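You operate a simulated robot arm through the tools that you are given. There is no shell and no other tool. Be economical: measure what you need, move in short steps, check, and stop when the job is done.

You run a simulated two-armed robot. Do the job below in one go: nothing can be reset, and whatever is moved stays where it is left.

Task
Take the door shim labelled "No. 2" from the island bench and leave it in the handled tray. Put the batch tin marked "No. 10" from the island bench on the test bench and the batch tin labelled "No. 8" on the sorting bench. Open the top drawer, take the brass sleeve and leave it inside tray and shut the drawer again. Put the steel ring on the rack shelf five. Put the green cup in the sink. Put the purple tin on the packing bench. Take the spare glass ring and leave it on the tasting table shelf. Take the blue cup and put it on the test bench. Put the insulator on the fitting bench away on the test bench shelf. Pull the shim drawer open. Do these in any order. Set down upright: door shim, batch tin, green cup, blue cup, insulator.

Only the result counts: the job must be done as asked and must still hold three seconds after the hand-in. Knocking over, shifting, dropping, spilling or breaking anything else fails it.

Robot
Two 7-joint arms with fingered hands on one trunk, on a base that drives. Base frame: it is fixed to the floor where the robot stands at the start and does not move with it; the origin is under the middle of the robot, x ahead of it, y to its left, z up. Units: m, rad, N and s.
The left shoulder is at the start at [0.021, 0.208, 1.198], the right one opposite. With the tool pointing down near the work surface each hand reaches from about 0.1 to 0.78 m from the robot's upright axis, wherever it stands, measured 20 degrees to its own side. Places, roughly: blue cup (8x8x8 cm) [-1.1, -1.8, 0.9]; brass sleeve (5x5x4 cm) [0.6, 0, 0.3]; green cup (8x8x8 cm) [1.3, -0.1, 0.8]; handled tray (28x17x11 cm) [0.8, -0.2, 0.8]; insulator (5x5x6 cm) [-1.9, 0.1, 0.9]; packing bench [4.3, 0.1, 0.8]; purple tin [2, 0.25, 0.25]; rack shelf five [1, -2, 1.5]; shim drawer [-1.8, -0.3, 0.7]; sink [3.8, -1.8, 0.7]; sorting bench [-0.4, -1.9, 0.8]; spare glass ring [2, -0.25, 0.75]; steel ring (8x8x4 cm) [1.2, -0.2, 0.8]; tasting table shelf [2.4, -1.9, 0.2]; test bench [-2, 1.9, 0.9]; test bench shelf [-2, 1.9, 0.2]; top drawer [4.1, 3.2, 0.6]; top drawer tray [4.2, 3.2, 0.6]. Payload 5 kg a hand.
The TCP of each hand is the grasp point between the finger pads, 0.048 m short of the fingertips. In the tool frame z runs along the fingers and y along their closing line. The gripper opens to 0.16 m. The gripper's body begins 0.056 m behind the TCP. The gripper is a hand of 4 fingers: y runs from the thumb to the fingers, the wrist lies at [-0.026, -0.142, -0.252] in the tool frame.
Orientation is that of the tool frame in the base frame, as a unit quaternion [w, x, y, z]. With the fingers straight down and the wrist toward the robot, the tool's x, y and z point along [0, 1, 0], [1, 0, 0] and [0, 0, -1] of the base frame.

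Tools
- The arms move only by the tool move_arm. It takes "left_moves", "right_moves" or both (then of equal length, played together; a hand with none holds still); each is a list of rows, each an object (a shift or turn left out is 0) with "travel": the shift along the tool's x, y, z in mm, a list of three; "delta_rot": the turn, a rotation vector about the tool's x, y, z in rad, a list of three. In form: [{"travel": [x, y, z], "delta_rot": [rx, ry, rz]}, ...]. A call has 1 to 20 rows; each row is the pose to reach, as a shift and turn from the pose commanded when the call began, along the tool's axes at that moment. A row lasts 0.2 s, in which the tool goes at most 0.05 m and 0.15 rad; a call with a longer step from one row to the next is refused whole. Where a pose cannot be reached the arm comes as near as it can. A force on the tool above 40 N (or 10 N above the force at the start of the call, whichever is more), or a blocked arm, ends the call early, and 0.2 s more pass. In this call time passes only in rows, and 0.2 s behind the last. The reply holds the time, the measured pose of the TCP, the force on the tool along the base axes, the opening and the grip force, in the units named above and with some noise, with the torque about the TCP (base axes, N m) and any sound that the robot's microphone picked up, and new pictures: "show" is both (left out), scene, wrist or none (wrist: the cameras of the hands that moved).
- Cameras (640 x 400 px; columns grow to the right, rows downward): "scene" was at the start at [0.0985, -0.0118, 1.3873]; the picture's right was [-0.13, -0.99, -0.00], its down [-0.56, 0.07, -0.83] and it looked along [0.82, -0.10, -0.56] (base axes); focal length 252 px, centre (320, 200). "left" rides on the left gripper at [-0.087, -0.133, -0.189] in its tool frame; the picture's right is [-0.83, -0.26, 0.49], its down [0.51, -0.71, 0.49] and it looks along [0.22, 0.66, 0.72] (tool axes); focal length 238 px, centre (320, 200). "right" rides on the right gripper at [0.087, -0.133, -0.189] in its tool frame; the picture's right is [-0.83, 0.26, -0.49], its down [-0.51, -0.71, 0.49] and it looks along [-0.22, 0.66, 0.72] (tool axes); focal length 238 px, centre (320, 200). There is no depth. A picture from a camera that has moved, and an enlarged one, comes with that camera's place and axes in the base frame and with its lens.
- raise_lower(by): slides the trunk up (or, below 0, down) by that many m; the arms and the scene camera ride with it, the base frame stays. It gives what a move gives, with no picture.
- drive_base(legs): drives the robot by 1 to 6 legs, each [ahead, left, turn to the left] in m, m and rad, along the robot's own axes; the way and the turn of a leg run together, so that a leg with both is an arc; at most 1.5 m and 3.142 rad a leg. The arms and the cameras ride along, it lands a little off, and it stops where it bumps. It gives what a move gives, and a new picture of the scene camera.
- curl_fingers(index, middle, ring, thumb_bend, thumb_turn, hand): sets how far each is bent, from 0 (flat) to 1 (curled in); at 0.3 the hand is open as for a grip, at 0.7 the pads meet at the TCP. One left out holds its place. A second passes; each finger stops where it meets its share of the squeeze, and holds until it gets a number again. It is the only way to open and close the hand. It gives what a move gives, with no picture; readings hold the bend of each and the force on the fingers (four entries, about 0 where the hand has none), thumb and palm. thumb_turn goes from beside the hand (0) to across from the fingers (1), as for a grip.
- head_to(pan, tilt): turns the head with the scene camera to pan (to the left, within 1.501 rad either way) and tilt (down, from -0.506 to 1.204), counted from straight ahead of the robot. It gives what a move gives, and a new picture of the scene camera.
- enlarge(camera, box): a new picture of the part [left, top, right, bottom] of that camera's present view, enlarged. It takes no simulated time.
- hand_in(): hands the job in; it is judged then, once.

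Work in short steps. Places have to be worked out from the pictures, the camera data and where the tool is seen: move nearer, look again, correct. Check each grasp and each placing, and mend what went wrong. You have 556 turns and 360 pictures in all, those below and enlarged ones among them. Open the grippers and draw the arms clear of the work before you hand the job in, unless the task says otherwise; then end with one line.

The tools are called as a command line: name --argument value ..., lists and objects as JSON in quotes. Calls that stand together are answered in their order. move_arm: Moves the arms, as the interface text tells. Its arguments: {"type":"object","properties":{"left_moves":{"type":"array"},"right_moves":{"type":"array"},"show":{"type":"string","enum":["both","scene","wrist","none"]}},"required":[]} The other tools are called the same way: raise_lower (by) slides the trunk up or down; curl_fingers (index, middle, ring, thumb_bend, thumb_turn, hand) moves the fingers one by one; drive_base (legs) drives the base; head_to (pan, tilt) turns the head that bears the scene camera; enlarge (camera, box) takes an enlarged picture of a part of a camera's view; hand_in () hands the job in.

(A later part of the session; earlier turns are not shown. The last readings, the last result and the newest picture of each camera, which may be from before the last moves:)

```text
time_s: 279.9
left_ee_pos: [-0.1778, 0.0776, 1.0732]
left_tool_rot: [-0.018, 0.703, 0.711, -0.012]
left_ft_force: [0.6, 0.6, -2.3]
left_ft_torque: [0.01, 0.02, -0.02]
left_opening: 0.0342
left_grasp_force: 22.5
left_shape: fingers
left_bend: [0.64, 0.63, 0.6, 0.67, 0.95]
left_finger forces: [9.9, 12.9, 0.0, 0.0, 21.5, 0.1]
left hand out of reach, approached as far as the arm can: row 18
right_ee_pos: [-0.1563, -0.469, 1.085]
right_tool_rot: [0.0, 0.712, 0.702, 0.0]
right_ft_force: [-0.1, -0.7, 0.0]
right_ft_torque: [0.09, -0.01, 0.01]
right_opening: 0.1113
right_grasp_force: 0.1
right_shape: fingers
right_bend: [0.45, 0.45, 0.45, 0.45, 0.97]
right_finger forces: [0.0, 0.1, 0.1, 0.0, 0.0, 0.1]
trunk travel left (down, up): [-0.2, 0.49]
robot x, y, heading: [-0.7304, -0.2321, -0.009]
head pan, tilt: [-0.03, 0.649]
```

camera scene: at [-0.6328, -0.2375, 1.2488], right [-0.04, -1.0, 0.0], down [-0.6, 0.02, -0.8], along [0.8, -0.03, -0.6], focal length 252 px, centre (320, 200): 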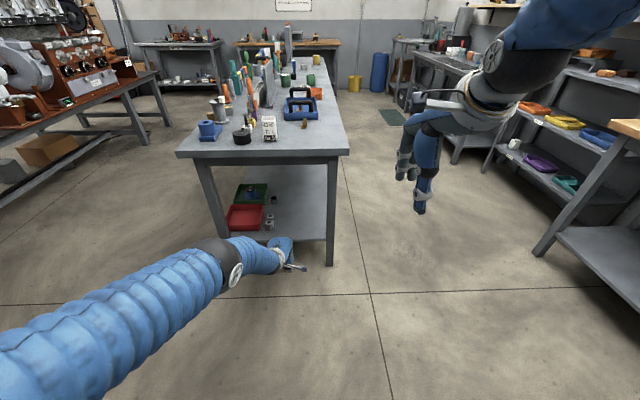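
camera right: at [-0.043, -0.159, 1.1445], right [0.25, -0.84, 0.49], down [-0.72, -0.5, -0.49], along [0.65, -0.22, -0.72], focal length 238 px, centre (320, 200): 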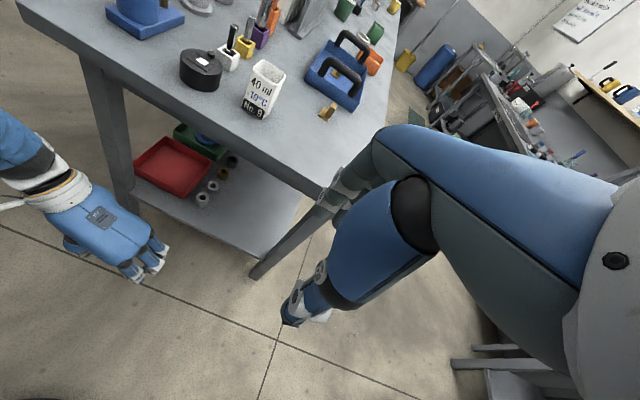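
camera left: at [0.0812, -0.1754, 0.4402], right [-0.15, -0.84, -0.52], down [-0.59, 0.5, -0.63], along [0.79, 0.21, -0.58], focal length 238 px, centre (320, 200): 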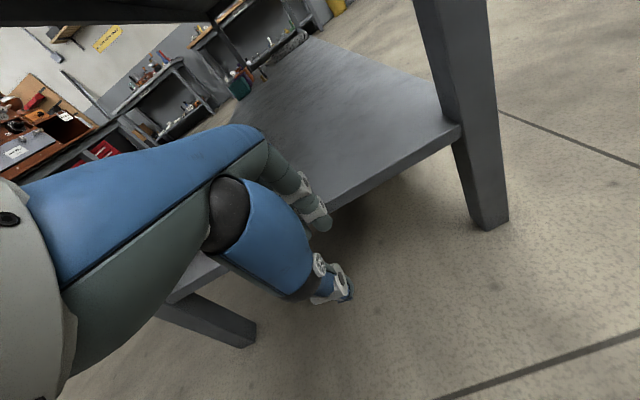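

Both arms are tidy. I drive round to the island's right side in front of the steel ring.

drive_base --legs '[[0, -0.57, 0], [1.0, 0, 0], [0.75, 0, 0], [0, 0, 1.58]]'

head_to --pan -0.2 --tilt 0.8

enlarge --camera "scene" --box '[200, 80, 500, 260]'

```text
time_s: 295.4
left_ee_pos: [0.7209, -0.2658, 1.0728]
left_tool_rot: [-0.003, 0.003, 1.0, -0.021]
left_ft_force: [-1.0, -0.1, -2.9]
left_ft_torque: [0.03, -0.03, 0.0]
left_opening: 0.0339
left_grasp_force: 21.5
left_shape: fingers
left_bend: [0.64, 0.63, 0.6, 0.67, 0.95]
left_finger forces: [10.0, 12.7, 0.0, 0.1, 20.3, 0.1]
right_ee_pos: [1.2693, -0.2559, 1.084]
right_tool_rot: [0.0, 0.014, 1.0, 0.0]
right_ft_force: [-1.0, -0.4, -0.7]
right_ft_torque: [0.04, 0.0, 0.01]
right_opening: 0.1113
right_grasp_force: 0.0
right_shape: fingers
right_bend: [0.45, 0.45, 0.45, 0.45, 0.97]
right_finger forces: [0.1, 0.0, 0.0, 0.1, 0.1, 0.0]
trunk travel left (down, up): [-0.2, 0.49]
robot x, y, heading: [1.0236, -0.8225, 1.546]
head pan, tilt: [-0.03, 0.649]
camera scene: at [1.03, -0.728, 1.3828], right [1.0, -0.05, 0.0], down [-0.03, -0.6, -0.8], along [0.04, 0.8, -0.6], focal length 252 px, centre (320, 200)
```

scene: 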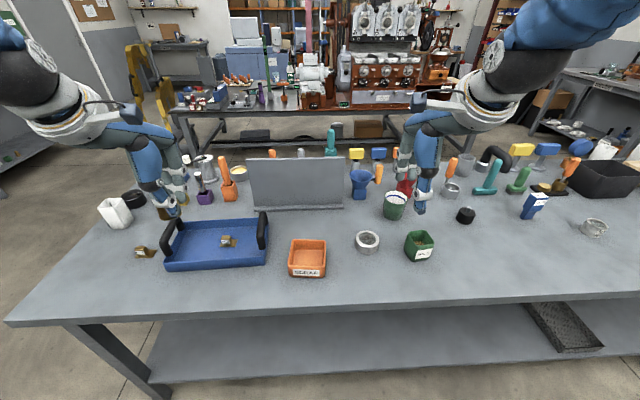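

```text
time_s: 296.2
left_ee_pos: [0.7216, -0.266, 1.0728]
left_tool_rot: [-0.002, 0.002, 1.0, -0.021]
left_ft_force: [0.0, 0.4, -2.8]
left_ft_torque: [0.05, 0.0, -0.02]
left_opening: 0.0337
left_grasp_force: 21.4
left_shape: fingers
left_bend: [0.64, 0.63, 0.6, 0.67, 0.95]
left_finger forces: [10.0, 12.5, 0.1, 0.0, 20.3, 0.0]
right_ee_pos: [1.2692, -0.2554, 1.0842]
right_tool_rot: [0.0, 0.014, 1.0, 0.0]
right_ft_force: [0.1, -0.1, 0.2]
right_ft_torque: [-0.02, -0.01, 0.01]
right_opening: 0.1114
right_grasp_force: 0.0
right_shape: fingers
right_bend: [0.45, 0.45, 0.45, 0.45, 0.97]
right_finger forces: [0.0, 0.0, 0.0, 0.0, 0.0, 0.0]
trunk travel left (down, up): [-0.2, 0.49]
robot x, y, heading: [1.0212, -0.8261, 1.546]
head pan, tilt: [-0.201, 0.799]
camera scene: at [1.0435, -0.736, 1.3702], right [0.98, -0.22, 0.0], down [-0.16, -0.7, -0.7], along [0.15, 0.68, -0.72], focal length 252 px, centre (320, 200)
```

scene: 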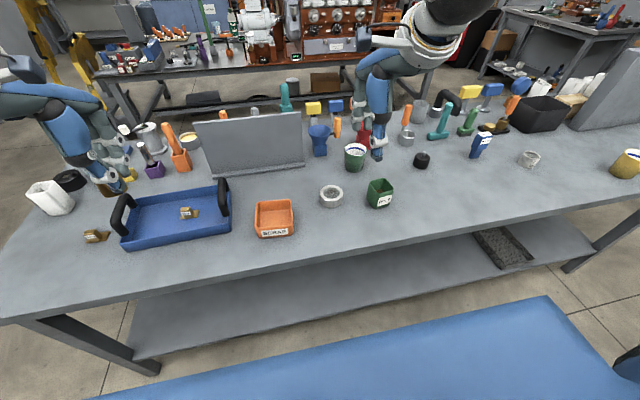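

```text
2.13 times, centred on (350, 170) of scene
camera zoom: at [1.0435, -0.736, 1.3702], right [0.98, -0.22, 0.0], down [-0.16, -0.7, -0.7], along [0.15, 0.68, -0.72], focal length 539 px, centre (256, 264)
```

zoom: 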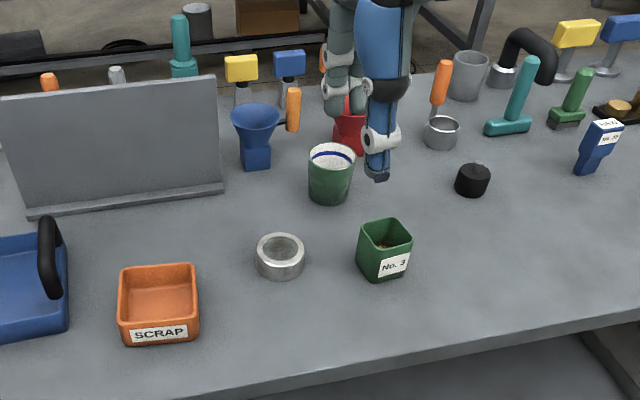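

The steel ring is at (1.200, −0.208). I open the right hand to ~0.12 and move over it and part-way down.

curl_fingers --hand "right" --index 0.41 --middle 0.41 --ring 0.41 --thumb_bend 0.41

move_arm --right_moves '[{"travel": [35, 23, 10]}, {"travel": [70, 46, 20]}, {"travel": [70, 46, 65]}, {"travel": [70, 46, 110]}, {"travel": [70, 46, 140]}]' --show "wrist"

enlarge --camera "scene" --box '[200, 80, 500, 260]'

```text
time_s: 297.2
left_ee_pos: [0.7216, -0.2657, 1.0717]
left_tool_rot: [-0.003, 0.003, 1.0, -0.021]
left_ft_force: [0.9, 0.9, -4.0]
left_ft_torque: [0.02, 0.0, 0.0]
left_opening: 0.0339
left_grasp_force: 21.4
left_shape: fingers
left_bend: [0.64, 0.63, 0.6, 0.67, 0.95]
left_finger forces: [10.0, 12.5, 0.1, 0.0, 20.3, 0.0]
right_ee_pos: [1.2703, -0.2547, 1.0843]
right_tool_rot: [0.0, 0.014, 1.0, 0.0]
right_ft_force: [0.8, 0.7, 0.1]
right_ft_torque: [-0.02, -0.01, 0.02]
right_opening: 0.1266
right_grasp_force: 0.1
right_shape: fingers
right_bend: [0.41, 0.41, 0.41, 0.41, 0.97]
right_finger forces: [0.0, 0.0, 0.1, 0.1, 0.0, 0.0]
trunk travel left (down, up): [-0.2, 0.49]
robot x, y, heading: [1.0232, -0.8241, 1.548]
head pan, tilt: [-0.201, 0.799]
```

```text
time_s: 298.4
left_ee_pos: [0.7216, -0.2643, 1.0722]
left_tool_rot: [-0.003, 0.003, 1.0, -0.022]
left_ft_force: [0.8, -0.1, -2.4]
left_ft_torque: [-0.04, -0.02, 0.0]
left_opening: 0.0339
left_grasp_force: 21.1
left_shape: fingers
left_bend: [0.64, 0.63, 0.6, 0.67, 0.95]
left_finger forces: [9.9, 12.6, 0.0, 0.0, 20.3, 0.0]
right_ee_pos: [1.2015, -0.2056, 0.9417]
right_tool_rot: [0.0, 0.014, 1.0, 0.0]
right_ft_force: [0.2, 0.7, 0.7]
right_ft_torque: [-0.07, 0.03, 0.0]
right_opening: 0.1274
right_grasp_force: 0.1
right_shape: fingers
right_bend: [0.41, 0.41, 0.41, 0.41, 0.97]
right_finger forces: [0.1, 0.1, 0.1, 0.1, 0.0, 0.1]
trunk travel left (down, up): [-0.2, 0.49]
robot x, y, heading: [1.0247, -0.8248, 1.551]
head pan, tilt: [-0.201, 0.799]
camera right: at [1.1117, -0.3352, 1.1327], right [0.84, 0.24, 0.49], down [0.49, -0.72, -0.49], along [0.24, 0.65, -0.72], focal length 238 px, centre (320, 200)
```

right: 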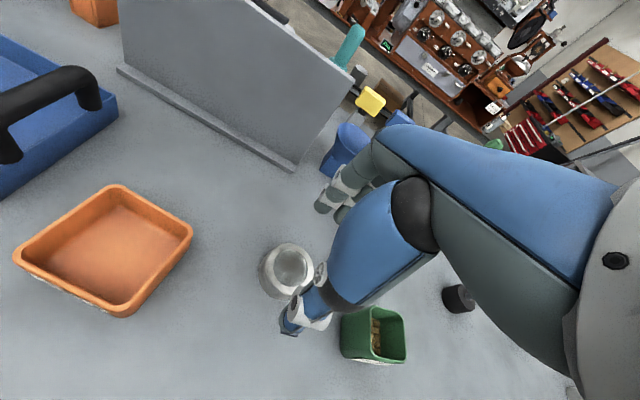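

```text
2.13 times, centred on (350, 170) of scene
camera zoom: at [1.0439, -0.7353, 1.3701], right [0.98, -0.22, 0.0], down [-0.16, -0.7, -0.7], along [0.15, 0.68, -0.72], focal length 539 px, centre (256, 264)
```

zoom: 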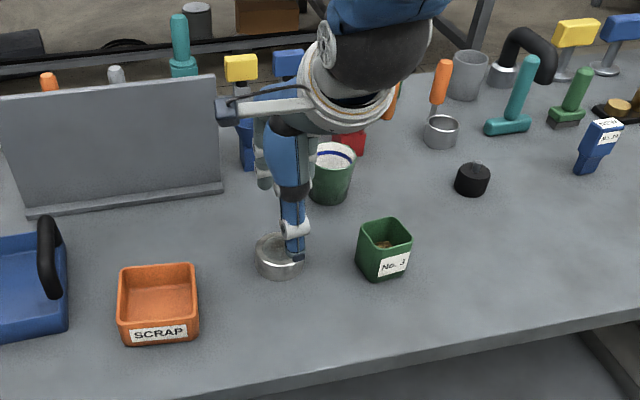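

Ring centre confirmed at (1.202, −0.202). I descend to grip height and close.

move_arm --right_moves '[{"travel": [0, 3, 40]}, {"travel": [0, 3, 72]}, {"travel": [0, 3, 80]}]' --show "none"

curl_fingers --hand "right" --index 0.68 --middle 0.68 --ring 0.62 --thumb_bend 0.68

enlarge --camera "right" --box '[160, 120, 480, 400]'

```text
time_s: 299.2
left_ee_pos: [0.7216, -0.2661, 1.0727]
left_tool_rot: [-0.002, 0.002, 1.0, -0.022]
left_ft_force: [0.3, 0.1, -3.2]
left_ft_torque: [-0.01, -0.02, 0.01]
left_opening: 0.0338
left_grasp_force: 22.0
left_shape: fingers
left_bend: [0.64, 0.63, 0.6, 0.67, 0.95]
left_finger forces: [9.9, 12.5, 0.0, 0.0, 20.3, 0.0]
right_ee_pos: [1.2018, -0.2031, 0.8622]
right_tool_rot: [0.0, 0.014, 1.0, 0.0]
right_ft_force: [0.1, -0.3, -0.2]
right_ft_torque: [-0.01, 0.0, 0.01]
right_opening: 0.1269
right_grasp_force: 0.0
right_shape: fingers
right_bend: [0.41, 0.41, 0.41, 0.41, 0.97]
right_finger forces: [0.1, 0.0, 0.1, 0.1, 0.0, 0.1]
trunk travel left (down, up): [-0.2, 0.49]
robot x, y, heading: [1.0232, -0.8205, 1.554]
head pan, tilt: [-0.201, 0.799]
```

```text
time_s: 300.2
left_ee_pos: [0.7224, -0.2656, 1.0725]
left_tool_rot: [-0.003, 0.003, 1.0, -0.021]
left_ft_force: [0.2, 0.9, -3.1]
left_ft_torque: [0.04, -0.03, -0.02]
left_opening: 0.0334
left_grasp_force: 21.7
left_shape: fingers
left_bend: [0.64, 0.63, 0.6, 0.67, 0.95]
left_finger forces: [9.9, 12.6, 0.0, 0.1, 20.3, 0.1]
right_ee_pos: [1.2022, -0.2043, 0.8632]
right_tool_rot: [0.0, 0.014, 1.0, -0.001]
right_ft_force: [1.7, -2.1, 1.6]
right_ft_torque: [-0.08, -0.12, 0.05]
right_opening: 0.0742
right_grasp_force: 19.8
right_shape: fingers
right_bend: [0.55, 0.58, 0.62, 0.57, 0.96]
right_finger forces: [9.8, 7.8, 0.0, 0.0, 21.3, 0.0]
trunk travel left (down, up): [-0.2, 0.49]
robot x, y, heading: [1.0254, -0.8247, 1.549]
head pan, tilt: [-0.201, 0.799]
```

```text
1.43 times, centred on (320, 260) of right
camera zoom: at [1.1115, -0.3324, 1.0532], right [0.84, 0.24, 0.49], down [0.49, -0.72, -0.49], along [0.24, 0.65, -0.72], focal length 340 px, centre (320, 114)
```

zoom: 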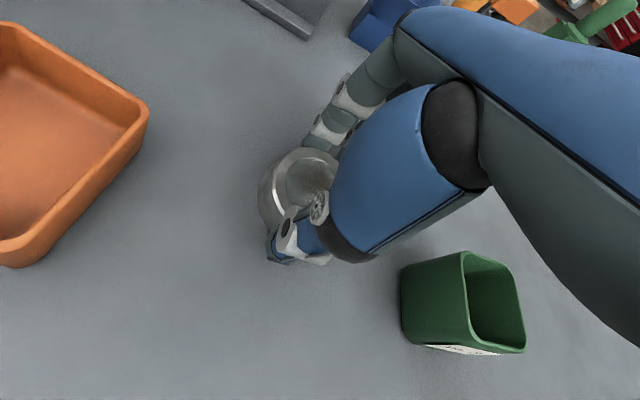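

The ring is held. I lift it and turn round to face the rack.

move_arm --right_moves '[{"travel": [0, 0, -35]}, {"travel": [0, 0, -80]}, {"travel": [0, 0, -125]}, {"travel": [0, 0, -170]}, {"travel": [0, -20, -215]}]' --show "wrist"

drive_base --legs '[[0, 0, -3.12]]'

head_to --pan 0.0 --tilt 0.1

```text
time_s: 301.4
left_ee_pos: [0.7211, -0.2671, 1.0749]
left_tool_rot: [-0.002, 0.003, 1.0, -0.019]
left_ft_force: [-0.2, -1.6, -2.4]
left_ft_torque: [0.18, -0.06, 0.01]
left_opening: 0.0336
left_grasp_force: 22.0
left_shape: fingers
left_bend: [0.64, 0.63, 0.6, 0.67, 0.95]
left_finger forces: [9.9, 12.7, 0.0, 0.0, 20.5, 0.0]
right_ee_pos: [1.1996, -0.2255, 1.0809]
right_tool_rot: [0.0, 0.013, 1.0, -0.001]
right_ft_force: [-0.5, -2.4, -6.2]
right_ft_torque: [0.27, -0.03, -0.02]
right_opening: 0.0738
right_grasp_force: 18.2
right_shape: fingers
right_bend: [0.54, 0.58, 0.62, 0.58, 0.96]
right_finger forces: [9.6, 7.6, 0.1, 0.0, 19.4, 0.1]
trunk travel left (down, up): [-0.2, 0.49]
robot x, y, heading: [1.0238, -0.8216, 1.55]
head pan, tilt: [-0.201, 0.799]
camera right: at [1.109, -0.3548, 1.2708], right [0.84, 0.24, 0.49], down [0.49, -0.72, -0.49], along [0.24, 0.65, -0.72], focal length 238 px, centre (320, 200)
```

right: 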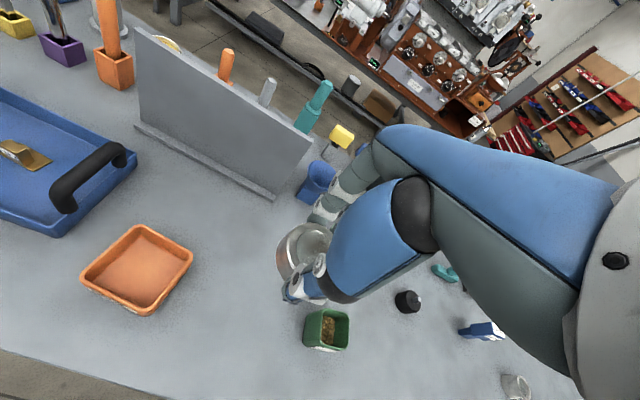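

```text
time_s: 309.0
left_ee_pos: [1.3664, -1.363, 1.0732]
left_tool_rot: [-0.022, 0.999, 0.031, 0.002]
left_ft_force: [-0.3, -0.2, -3.4]
left_ft_torque: [-0.03, -0.01, -0.04]
left_opening: 0.0328
left_grasp_force: 20.0
left_shape: fingers
left_bend: [0.64, 0.63, 0.6, 0.67, 0.95]
left_finger forces: [10.2, 12.2, 0.1, 0.1, 19.2, 0.1]
right_ee_pos: [0.8921, -1.4365, 1.0788]
right_tool_rot: [0.0, 1.0, 0.019, 0.0]
right_ft_force: [0.3, 0.0, -5.3]
right_ft_torque: [0.0, -0.01, -0.01]
right_opening: 0.0734
right_grasp_force: 17.7
right_shape: fingers
right_bend: [0.54, 0.59, 0.62, 0.58, 0.96]
right_finger forces: [9.4, 7.6, 0.1, 0.0, 17.9, 0.1]
trunk travel left (down, up): [-0.2, 0.49]
robot x, y, heading: [1.0241, -0.8259, -1.527]
head pan, tilt: [-0.201, 0.799]
camera scene: at [1.0136, -0.9159, 1.3701], right [-0.99, 0.16, 0.0], down [0.11, 0.71, -0.7], along [-0.11, -0.69, -0.72], focal length 252 px, centre (320, 200)
```

scene: 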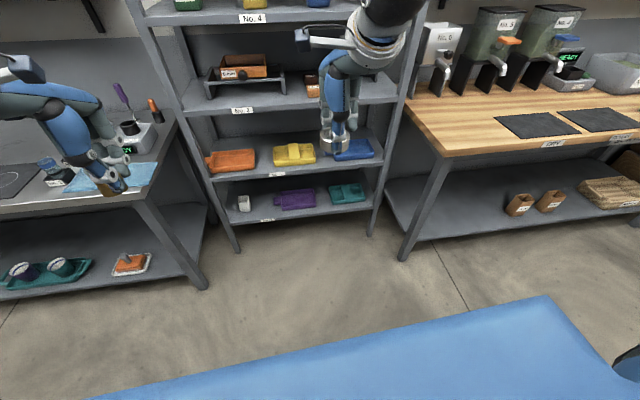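

```text
time_s: 310.0
left_ee_pos: [1.3674, -1.363, 1.0716]
left_tool_rot: [-0.021, 0.999, 0.031, 0.002]
left_ft_force: [0.6, 0.3, -2.4]
left_ft_torque: [0.01, 0.0, 0.02]
left_opening: 0.0326
left_grasp_force: 21.0
left_shape: fingers
left_bend: [0.64, 0.63, 0.6, 0.67, 0.95]
left_finger forces: [10.2, 12.1, 0.0, 0.1, 19.2, 0.1]
right_ee_pos: [0.8913, -1.4377, 1.0782]
right_tool_rot: [-0.002, 1.0, 0.021, 0.0]
right_ft_force: [0.2, 0.0, -5.1]
right_ft_torque: [0.0, -0.01, 0.02]
right_opening: 0.0733
right_grasp_force: 17.8
right_shape: fingers
right_bend: [0.54, 0.59, 0.62, 0.58, 0.96]
right_finger forces: [9.5, 7.6, 0.0, 0.1, 18.1, 0.0]
trunk travel left (down, up): [-0.2, 0.49]
robot x, y, heading: [1.0288, -0.8267, -1.522]
head pan, tilt: [0.0, 0.099]
camera scene: at [1.0303, -0.9282, 1.4331], right [-1.0, -0.04, 0.0], down [0.0, 0.1, -0.99], along [0.04, -0.99, -0.1], focal length 252 px, centre (320, 200)
```

scene: 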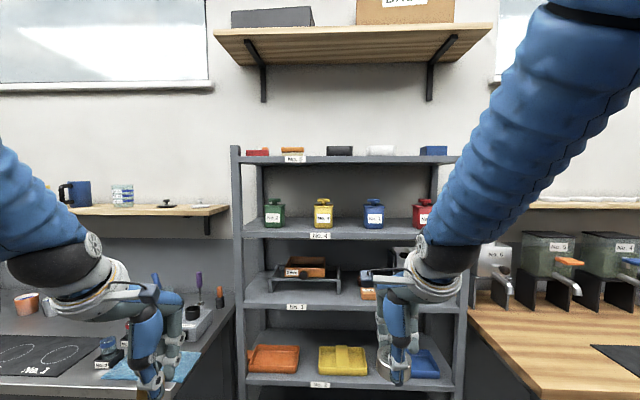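

Shelf No. 5 is the top shelf. I raise the trunk to see and reach it.

raise_lower --by 0.42

head_to --pan 0.0 --tilt 0.4

enlarge --camera "scene" --box '[200, 120, 520, 280]'

```text
refused: 0.42 is not a number from -0.4 to 0.4
```

```text
time_s: 310.8
left_ee_pos: [1.3656, -1.3624, 1.0716]
left_tool_rot: [-0.022, 0.999, 0.031, 0.002]
left_ft_force: [0.2, 0.1, -4.5]
left_ft_torque: [-0.02, 0.02, 0.0]
left_opening: 0.0325
left_grasp_force: 20.7
left_shape: fingers
left_bend: [0.64, 0.63, 0.6, 0.67, 0.95]
left_finger forces: [10.2, 12.1, 0.0, 0.1, 19.2, 0.0]
right_ee_pos: [0.8929, -1.437, 1.0789]
right_tool_rot: [0.0, 1.0, 0.02, 0.001]
right_ft_force: [0.1, -0.5, -6.1]
right_ft_torque: [-0.01, 0.02, 0.01]
right_opening: 0.0733
right_grasp_force: 18.1
right_shape: fingers
right_bend: [0.54, 0.59, 0.62, 0.58, 0.96]
right_finger forces: [9.5, 7.6, 0.0, 0.1, 18.1, 0.0]
trunk travel left (down, up): [-0.2, 0.49]
robot x, y, heading: [1.029, -0.8232, -1.521]
head pan, tilt: [0.0, 0.4]
camera scene: at [1.0304, -0.9288, 1.4053], right [-1.0, -0.04, 0.0], down [-0.02, 0.39, -0.92], along [0.04, -0.92, -0.39], focal length 252 px, centre (320, 200)
```

scene: 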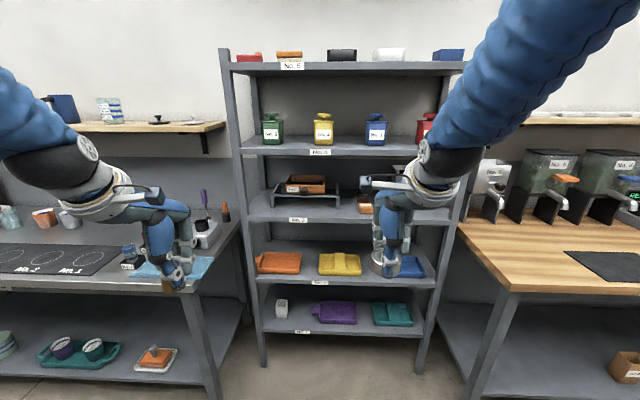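

```text
2.00 times, centred on (360, 200) of scene
camera zoom: at [1.0304, -0.9288, 1.4053], right [-1.0, -0.04, 0.0], down [-0.02, 0.39, -0.92], along [0.04, -0.92, -0.39], focal length 505 px, centre (240, 200)
```

zoom: 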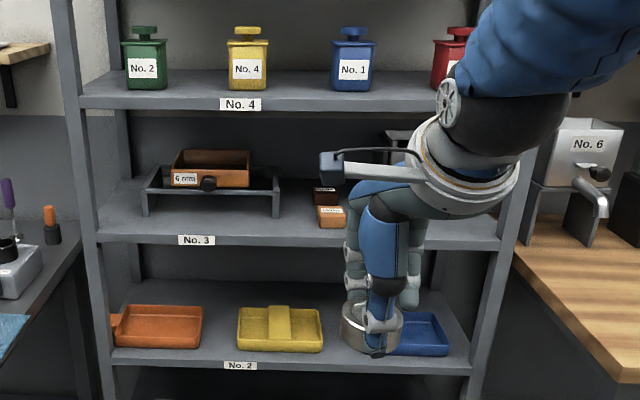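

Shelf No. 4 holds jars, so No. 5 is the top one. I raise the trunk by 0.4 m and look at it.

raise_lower --by 0.4

enlarge --camera "scene" --box '[160, 100, 560, 350]'

```text
time_s: 314.7
left_ee_pos: [1.3663, -1.3627, 1.4717]
left_tool_rot: [-0.022, 0.999, 0.031, 0.002]
left_ft_force: [-0.3, -0.6, -3.3]
left_ft_torque: [-0.07, 0.02, 0.01]
left_opening: 0.0323
left_grasp_force: 21.0
left_shape: fingers
left_bend: [0.64, 0.63, 0.6, 0.67, 0.95]
left_finger forces: [10.1, 12.0, 0.1, 0.0, 19.2, 0.1]
right_ee_pos: [0.8923, -1.4373, 1.4791]
right_tool_rot: [-0.001, 1.0, 0.02, -0.001]
right_ft_force: [-0.5, -0.8, -5.5]
right_ft_torque: [0.04, -0.01, 0.03]
right_opening: 0.0733
right_grasp_force: 18.1
right_shape: fingers
right_bend: [0.54, 0.59, 0.62, 0.58, 0.96]
right_finger forces: [9.5, 7.7, 0.0, 0.1, 18.0, 0.0]
trunk travel left (down, up): [-0.6, 0.09]
robot x, y, heading: [1.0263, -0.8238, -1.53]
head pan, tilt: [0.0, 0.4]
```

```text
1.60 times, centred on (360, 225) of scene
camera zoom: at [1.0304, -0.9291, 1.8051], right [-1.0, -0.04, 0.0], down [-0.02, 0.39, -0.92], along [0.04, -0.92, -0.39], focal length 404 px, centre (256, 160)
```

zoom: 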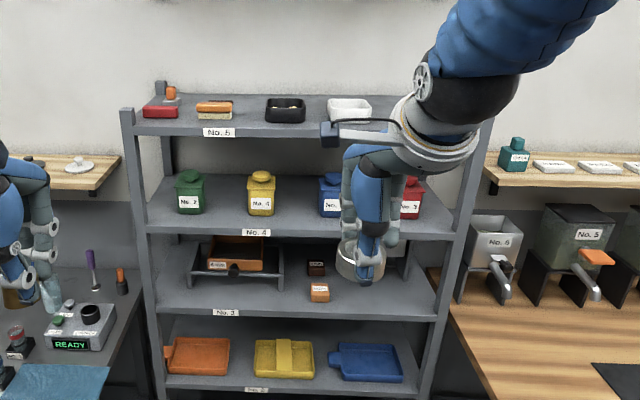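

Shelf 5's row of items is near its front. I raise further and lift the right hand above the shelf level to view free space with its camera.

raise_lower --by 0.085

move_arm --right_moves '[{"travel": [0, 20, -40]}, {"travel": [0, 40, -80]}, {"travel": [0, 60, -120]}, {"travel": [0, 80, -150]}]' --show "wrist"

head_to --pan 0.0 --tilt 0.5

enlarge --camera "scene" --box '[180, 60, 480, 220]'

```text
time_s: 315.9
left_ee_pos: [1.3653, -1.3628, 1.5576]
left_tool_rot: [-0.021, 0.999, 0.031, 0.002]
left_ft_force: [0.4, -0.1, -3.6]
left_ft_torque: [-0.01, 0.05, 0.0]
left_opening: 0.0328
left_grasp_force: 21.4
left_shape: fingers
left_bend: [0.64, 0.63, 0.6, 0.67, 0.95]
left_finger forces: [10.1, 12.3, 0.0, 0.0, 19.2, 0.1]
right_ee_pos: [0.8922, -1.4373, 1.5639]
right_tool_rot: [-0.001, 1.0, 0.02, 0.001]
right_ft_force: [0.0, 0.3, -5.0]
right_ft_torque: [0.0, 0.02, -0.01]
right_opening: 0.0737
right_grasp_force: 17.2
right_shape: fingers
right_bend: [0.54, 0.59, 0.62, 0.58, 0.96]
right_finger forces: [9.5, 7.7, 0.0, 0.0, 18.1, 0.1]
trunk travel left (down, up): [-0.685, 0.005]
robot x, y, heading: [1.0259, -0.8247, -1.531]
head pan, tilt: [0.0, 0.4]
```

```text
time_s: 316.9
left_ee_pos: [1.3656, -1.3635, 1.5572]
left_tool_rot: [-0.022, 0.999, 0.031, 0.001]
left_ft_force: [0.4, -0.6, -3.0]
left_ft_torque: [-0.01, 0.03, -0.01]
left_opening: 0.0323
left_grasp_force: 20.6
left_shape: fingers
left_bend: [0.64, 0.63, 0.6, 0.67, 0.95]
left_finger forces: [10.2, 12.2, 0.0, 0.1, 19.2, 0.0]
right_ee_pos: [0.8945, -1.5208, 1.7122]
right_tool_rot: [-0.003, 1.0, 0.019, 0.0]
right_ft_force: [-0.8, 0.0, -7.4]
right_ft_torque: [-0.04, -0.02, 0.01]
right_opening: 0.0734
right_grasp_force: 18.3
right_shape: fingers
right_bend: [0.54, 0.59, 0.62, 0.58, 0.96]
right_finger forces: [9.6, 8.2, 0.0, 0.1, 18.7, 0.0]
trunk travel left (down, up): [-0.685, 0.005]
robot x, y, heading: [1.0232, -0.824, -1.528]
head pan, tilt: [0.0, 0.4]
camera right: at [0.9769, -1.3838, 1.9032], right [-0.82, -0.29, 0.49], down [-0.53, 0.69, -0.49], along [-0.19, -0.66, -0.73], focal length 238 px, centre (320, 200)
```

right: 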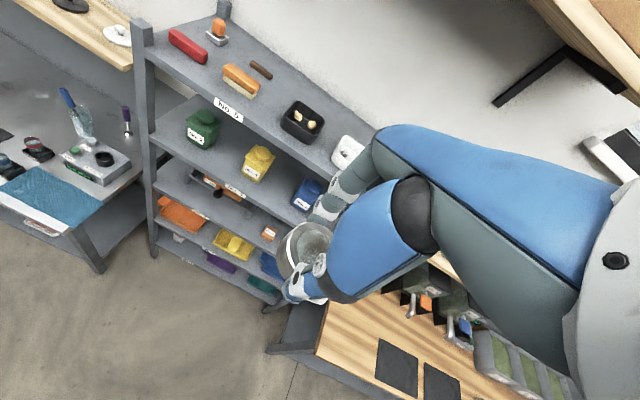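

```text
time_s: 317.5
left_ee_pos: [1.3659, -1.3637, 1.5568]
left_tool_rot: [-0.022, 0.999, 0.032, 0.003]
left_ft_force: [0.1, 0.1, -3.3]
left_ft_torque: [0.02, 0.03, -0.03]
left_opening: 0.0324
left_grasp_force: 20.9
left_shape: fingers
left_bend: [0.64, 0.63, 0.6, 0.67, 0.95]
left_finger forces: [10.1, 12.2, 0.0, 0.1, 19.2, 0.0]
right_ee_pos: [0.895, -1.5207, 1.7153]
right_tool_rot: [0.0, 1.0, 0.02, 0.0]
right_ft_force: [-0.4, 0.2, -4.5]
right_ft_torque: [0.02, 0.0, 0.03]
right_opening: 0.0733
right_grasp_force: 18.7
right_shape: fingers
right_bend: [0.54, 0.59, 0.62, 0.58, 0.96]
right_finger forces: [9.7, 8.2, 0.0, 0.0, 18.6, 0.1]
trunk travel left (down, up): [-0.685, 0.005]
robot x, y, heading: [1.026, -0.8287, -1.522]
head pan, tilt: [0.0, 0.499]
camera scene: at [1.0302, -0.9281, 1.8811], right [-1.0, -0.04, 0.0], down [-0.02, 0.48, -0.88], along [0.04, -0.88, -0.48], focal length 252 px, centre (320, 200)
```

scene: 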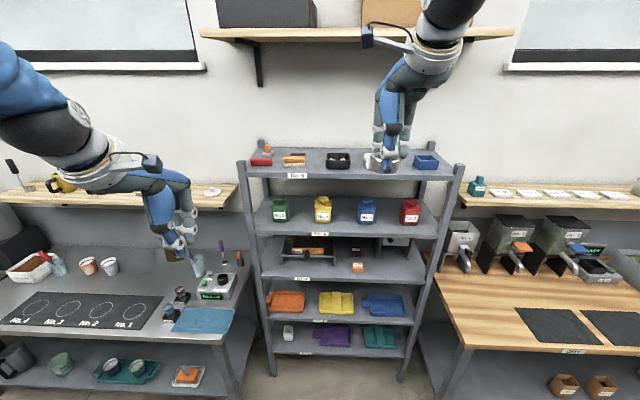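

```text
2.13 times, centred on (330, 140) of scene
camera zoom: at [1.0302, -0.9281, 1.8811], right [-1.0, -0.04, 0.0], down [-0.02, 0.48, -0.88], along [0.04, -0.88, -0.48], focal length 539 px, centre (299, 328)
```

zoom: 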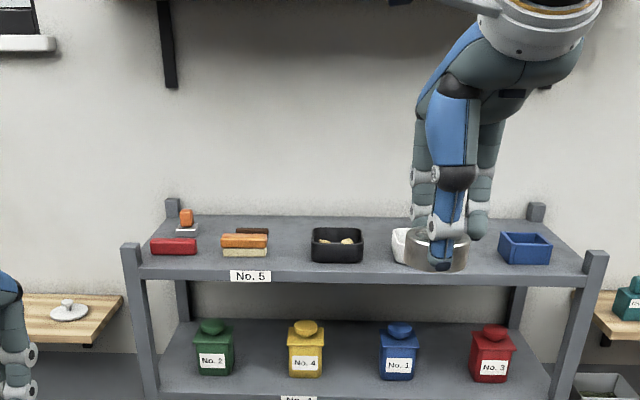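

There is a free strip behind the boxes on shelf 5; I will set the ring at about (0.72, −2.04). I lift the left hand well clear, strafe right and drive closer.

move_arm --left_moves '[{"travel": [0, -5, -40]}, {"travel": [0, -10, -80]}, {"travel": [0, -15, -120]}, {"travel": [0, -20, -160]}]' --show "none"

drive_base --legs '[[0, -0.1, -0.045], [0.42, 0, 0]]'

enlarge --camera "right" --box '[0, 0, 640, 400]'

```text
time_s: 318.5
left_ee_pos: [1.366, -1.3626, 1.5577]
left_tool_rot: [-0.022, 0.999, 0.032, 0.002]
left_ft_force: [0.1, -1.2, -3.0]
left_ft_torque: [-0.02, 0.02, 0.04]
left_opening: 0.0325
left_grasp_force: 21.2
left_shape: fingers
left_bend: [0.64, 0.63, 0.6, 0.67, 0.95]
left_finger forces: [10.1, 12.2, 0.0, 0.0, 19.2, 0.1]
left hand out of reach, approached as far as the arm can: row 1, 2, 3, 4
right_ee_pos: [0.8963, -1.5213, 1.7144]
right_tool_rot: [0.0, 1.0, 0.02, 0.0]
right_ft_force: [-0.2, -0.4, -6.2]
right_ft_torque: [0.03, 0.03, 0.01]
right_opening: 0.0733
right_grasp_force: 18.6
right_shape: fingers
right_bend: [0.54, 0.59, 0.62, 0.58, 0.96]
right_finger forces: [9.6, 8.4, 0.0, 0.1, 18.5, 0.1]
trunk travel left (down, up): [-0.685, 0.005]
robot x, y, heading: [1.0252, -0.8237, -1.528]
head pan, tilt: [0.0, 0.499]
```

```text
time_s: 321.9
left_ee_pos: [1.2437, -1.7936, 1.5577]
left_tool_rot: [-0.022, 1.0, 0.009, 0.003]
left_ft_force: [-0.2, 0.4, -3.0]
left_ft_torque: [-0.07, -0.02, 0.03]
left_opening: 0.0326
left_grasp_force: 21.2
left_shape: fingers
left_bend: [0.64, 0.63, 0.6, 0.67, 0.95]
left_finger forces: [10.1, 12.1, 0.0, 0.0, 19.4, 0.1]
right_ee_pos: [0.7654, -1.9311, 1.7145]
right_tool_rot: [0.0, 1.0, -0.002, 0.0]
right_ft_force: [-0.1, 0.2, -4.0]
right_ft_torque: [-0.06, -0.03, 0.03]
right_opening: 0.0731
right_grasp_force: 17.6
right_shape: fingers
right_bend: [0.54, 0.59, 0.62, 0.58, 0.96]
right_finger forces: [9.8, 7.9, 0.0, 0.1, 18.2, 0.0]
trunk travel left (down, up): [-0.685, 0.005]
robot x, y, heading: [0.9255, -1.247, -1.568]
head pan, tilt: [0.0, 0.499]
camera scene: at [0.9253, -1.3455, 1.8812], right [-1.0, 0.0, 0.0], down [0.0, 0.48, -0.88], along [0.0, -0.88, -0.48], focal length 252 px, centre (320, 200)
```

scene: 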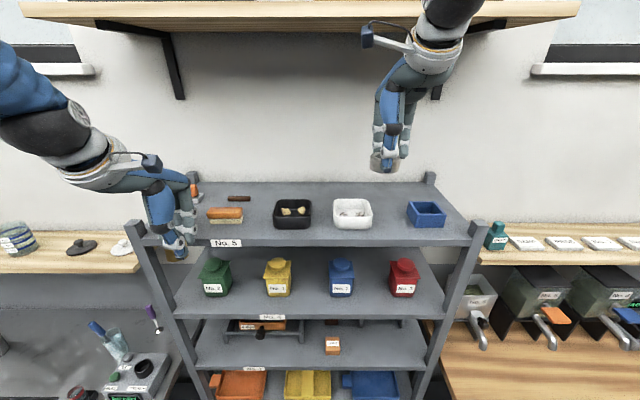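

```text
1.00 times, centred on (320, 200) of right
camera zoom: at [0.8531, -1.798, 1.9048], right [-0.84, -0.26, 0.49], down [-0.5, 0.71, -0.49], along [-0.22, -0.66, -0.72], focal length 238 px, centre (320, 200)
```

zoom: 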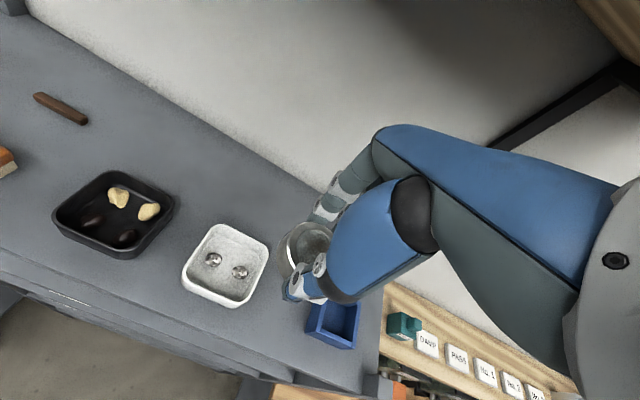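

The left hand did not rise but stays clear in front of the shelf; I won't drive nearer. I extend the right hand over the free strip at (0.735, −2.03) and lower.

move_arm --right_moves '[{"travel": [-10, 33, 0]}, {"travel": [-20, 66, 0]}, {"travel": [-30, 99, 0]}, {"travel": [-30, 99, 40]}, {"travel": [-30, 99, 80]}, {"travel": [-30, 99, 120]}]'

```text
time_s: 323.3
left_ee_pos: [1.2449, -1.7895, 1.5593]
left_tool_rot: [-0.02, 1.0, 0.01, 0.001]
left_ft_force: [1.4, 2.3, -2.3]
left_ft_torque: [-0.24, 0.12, 0.05]
left_opening: 0.0327
left_grasp_force: 20.9
left_shape: fingers
left_bend: [0.64, 0.63, 0.6, 0.67, 0.95]
left_finger forces: [10.1, 12.6, 0.0, 0.1, 19.9, 0.1]
right_ee_pos: [0.7397, -2.0253, 1.5987]
right_tool_rot: [0.003, 1.0, -0.001, -0.001]
right_ft_force: [1.9, 0.1, -1.5]
right_ft_torque: [-0.09, 0.18, -0.04]
right_opening: 0.0728
right_grasp_force: 18.8
right_shape: fingers
right_bend: [0.54, 0.58, 0.62, 0.58, 0.96]
right_finger forces: [10.3, 8.7, 0.0, 0.1, 19.3, 0.0]
trunk travel left (down, up): [-0.685, 0.005]
robot x, y, heading: [0.9239, -1.2437, -1.566]
head pan, tilt: [0.0, 0.499]
camera scene: at [0.9288, -1.3389, 1.8816], right [-1.0, 0.0, 0.0], down [0.0, 0.48, -0.88], along [0.0, -0.88, -0.48], focal length 252 px, centre (320, 200)
camera right: at [0.8277, -1.8901, 1.7868], right [-0.83, -0.25, 0.49], down [-0.51, 0.71, -0.49], along [-0.22, -0.66, -0.72], focal length 238 px, centre (320, 200)
```

scene: 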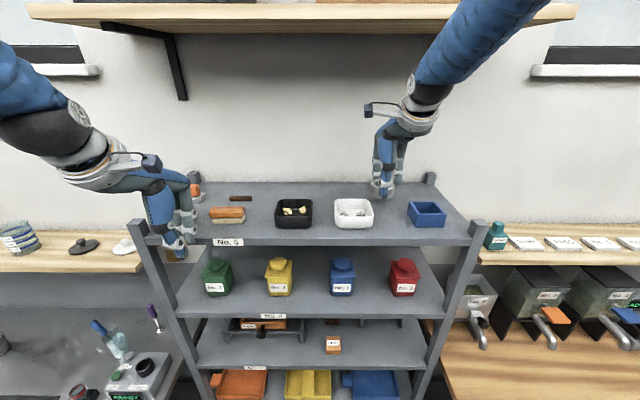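
right: 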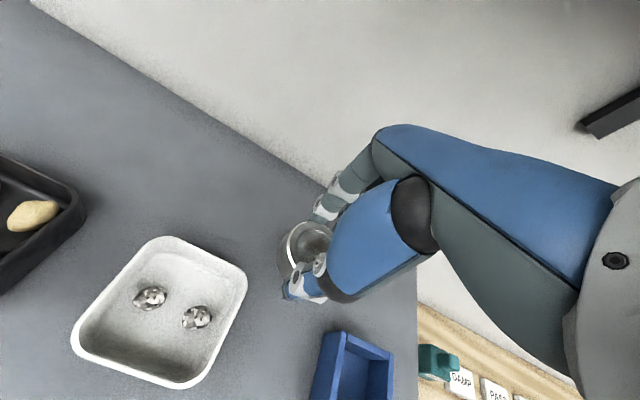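

Clear. I lower gently to contact.

move_arm --right_moves '[{"travel": [0, 0, 18]}, {"travel": [0, 0, 26]}, {"travel": [0, 0, 31]}, {"travel": [0, 0, 36]}, {"travel": [0, 0, 41]}, {"travel": [0, 0, 46]}]' --show "wrist"

```text
time_s: 324.8
left_ee_pos: [1.2446, -1.7954, 1.5562]
left_tool_rot: [-0.022, 1.0, 0.009, 0.002]
left_ft_force: [-0.4, -0.3, -2.7]
left_ft_torque: [0.03, 0.0, -0.01]
left_opening: 0.0324
left_grasp_force: 21.1
left_shape: fingers
left_bend: [0.64, 0.63, 0.6, 0.67, 0.95]
left_finger forces: [10.3, 12.5, 0.0, 0.1, 19.8, 0.0]
right_ee_pos: [0.7371, -2.0351, 1.5552]
right_tool_rot: [0.006, 1.0, -0.002, 0.001]
right_ft_force: [1.4, 4.6, 12.4]
right_ft_torque: [0.29, -0.11, 0.06]
right_opening: 0.0742
right_grasp_force: 21.6
right_shape: fingers
right_bend: [0.54, 0.59, 0.62, 0.58, 0.96]
right_finger forces: [10.1, 10.5, 0.0, 0.0, 23.7, 0.0]
trunk travel left (down, up): [-0.685, 0.005]
robot x, y, heading: [0.9252, -1.2427, -1.564]
head pan, tilt: [0.0, 0.499]
stopped in row 6 (right hand): the force on the tool passed its limit (the readings are from after the stop); the commanded pose is now the measured one
camera right: at [0.8239, -1.899, 1.7442], right [-0.84, -0.25, 0.49], down [-0.5, 0.7, -0.5], along [-0.22, -0.66, -0.71], focal length 238 px, centre (320, 200)
```

right: 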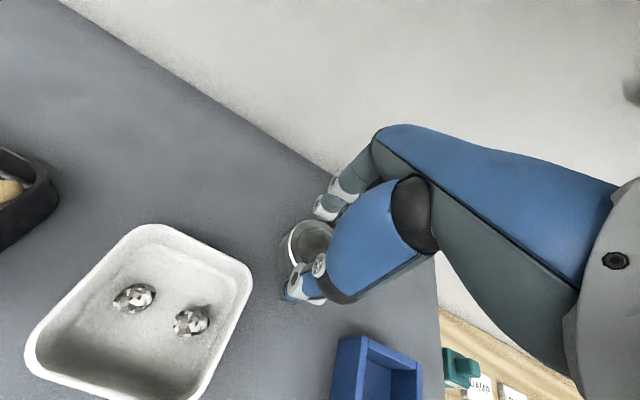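

Contact at z = 1.555. I release and rise straight up.

curl_fingers --hand "right" --index 0.46 --middle 0.46 --ring 0.46 --thumb_bend 0.48

move_arm --right_moves '[{"travel": [0, 0, -15]}, {"travel": [0, 0, -50]}, {"travel": [0, 0, -90]}, {"travel": [0, 0, -130]}]'

```text
time_s: 325.8
left_ee_pos: [1.2437, -1.7948, 1.5579]
left_tool_rot: [-0.02, 1.0, 0.01, 0.003]
left_ft_force: [-0.3, 0.3, -2.9]
left_ft_torque: [-0.03, 0.03, -0.01]
left_opening: 0.0323
left_grasp_force: 21.6
left_shape: fingers
left_bend: [0.64, 0.63, 0.6, 0.67, 0.95]
left_finger forces: [10.3, 12.5, 0.0, 0.0, 19.9, 0.1]
right_ee_pos: [0.7354, -2.0338, 1.5544]
right_tool_rot: [0.005, 1.0, -0.001, -0.001]
right_ft_force: [0.6, 1.7, 9.6]
right_ft_torque: [-0.4, 0.15, -0.05]
right_opening: 0.1028
right_grasp_force: 4.8
right_shape: fingers
right_bend: [0.46, 0.47, 0.46, 0.48, 0.97]
right_finger forces: [0.0, 9.5, 0.0, 0.1, 0.0, 0.0]
trunk travel left (down, up): [-0.685, 0.005]
robot x, y, heading: [0.9274, -1.2447, -1.566]
head pan, tilt: [0.0, 0.499]
```

```text
time_s: 326.8
left_ee_pos: [1.2438, -1.7958, 1.5585]
left_tool_rot: [-0.021, 1.0, 0.01, 0.002]
left_ft_force: [0.3, 0.0, -3.4]
left_ft_torque: [-0.04, 0.01, 0.04]
left_opening: 0.0325
left_grasp_force: 21.2
left_shape: fingers
left_bend: [0.64, 0.63, 0.6, 0.67, 0.95]
left_finger forces: [10.2, 12.5, 0.1, 0.0, 19.7, 0.0]
right_ee_pos: [0.7356, -2.0345, 1.683]
right_tool_rot: [0.003, 1.0, -0.002, 0.001]
right_ft_force: [0.1, -0.4, 0.3]
right_ft_torque: [0.01, -0.01, 0.0]
right_opening: 0.1033
right_grasp_force: 0.0
right_shape: fingers
right_bend: [0.46, 0.46, 0.46, 0.48, 0.97]
right_finger forces: [0.1, 0.0, 0.0, 0.1, 0.0, 0.0]
trunk travel left (down, up): [-0.685, 0.005]
robot x, y, heading: [0.9283, -1.2458, -1.564]
head pan, tilt: [0.0, 0.499]
camera scene: at [0.9263, -1.3462, 1.8811], right [-1.0, 0.0, 0.0], down [0.0, 0.48, -0.88], along [0.0, -0.88, -0.48], focal length 252 px, centre (320, 200)
camera right: at [0.8226, -1.8985, 1.8718], right [-0.84, -0.25, 0.49], down [-0.5, 0.71, -0.5], along [-0.22, -0.66, -0.72], focal length 238 px, centre (320, 200)
```

scene: 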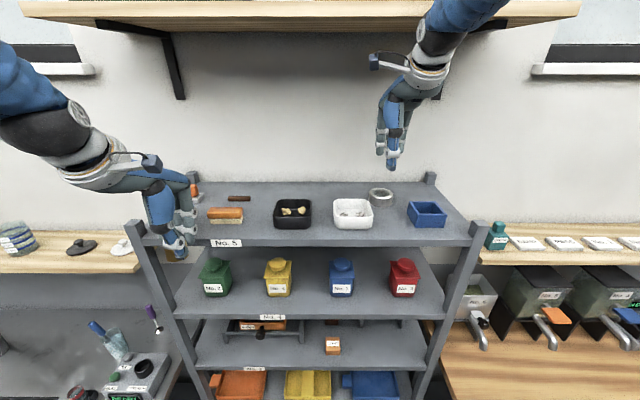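
right: 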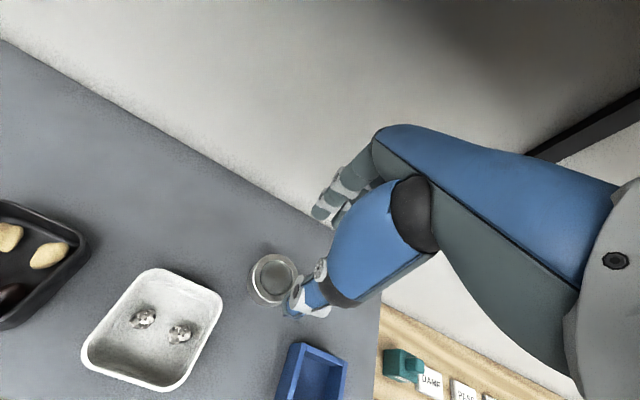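

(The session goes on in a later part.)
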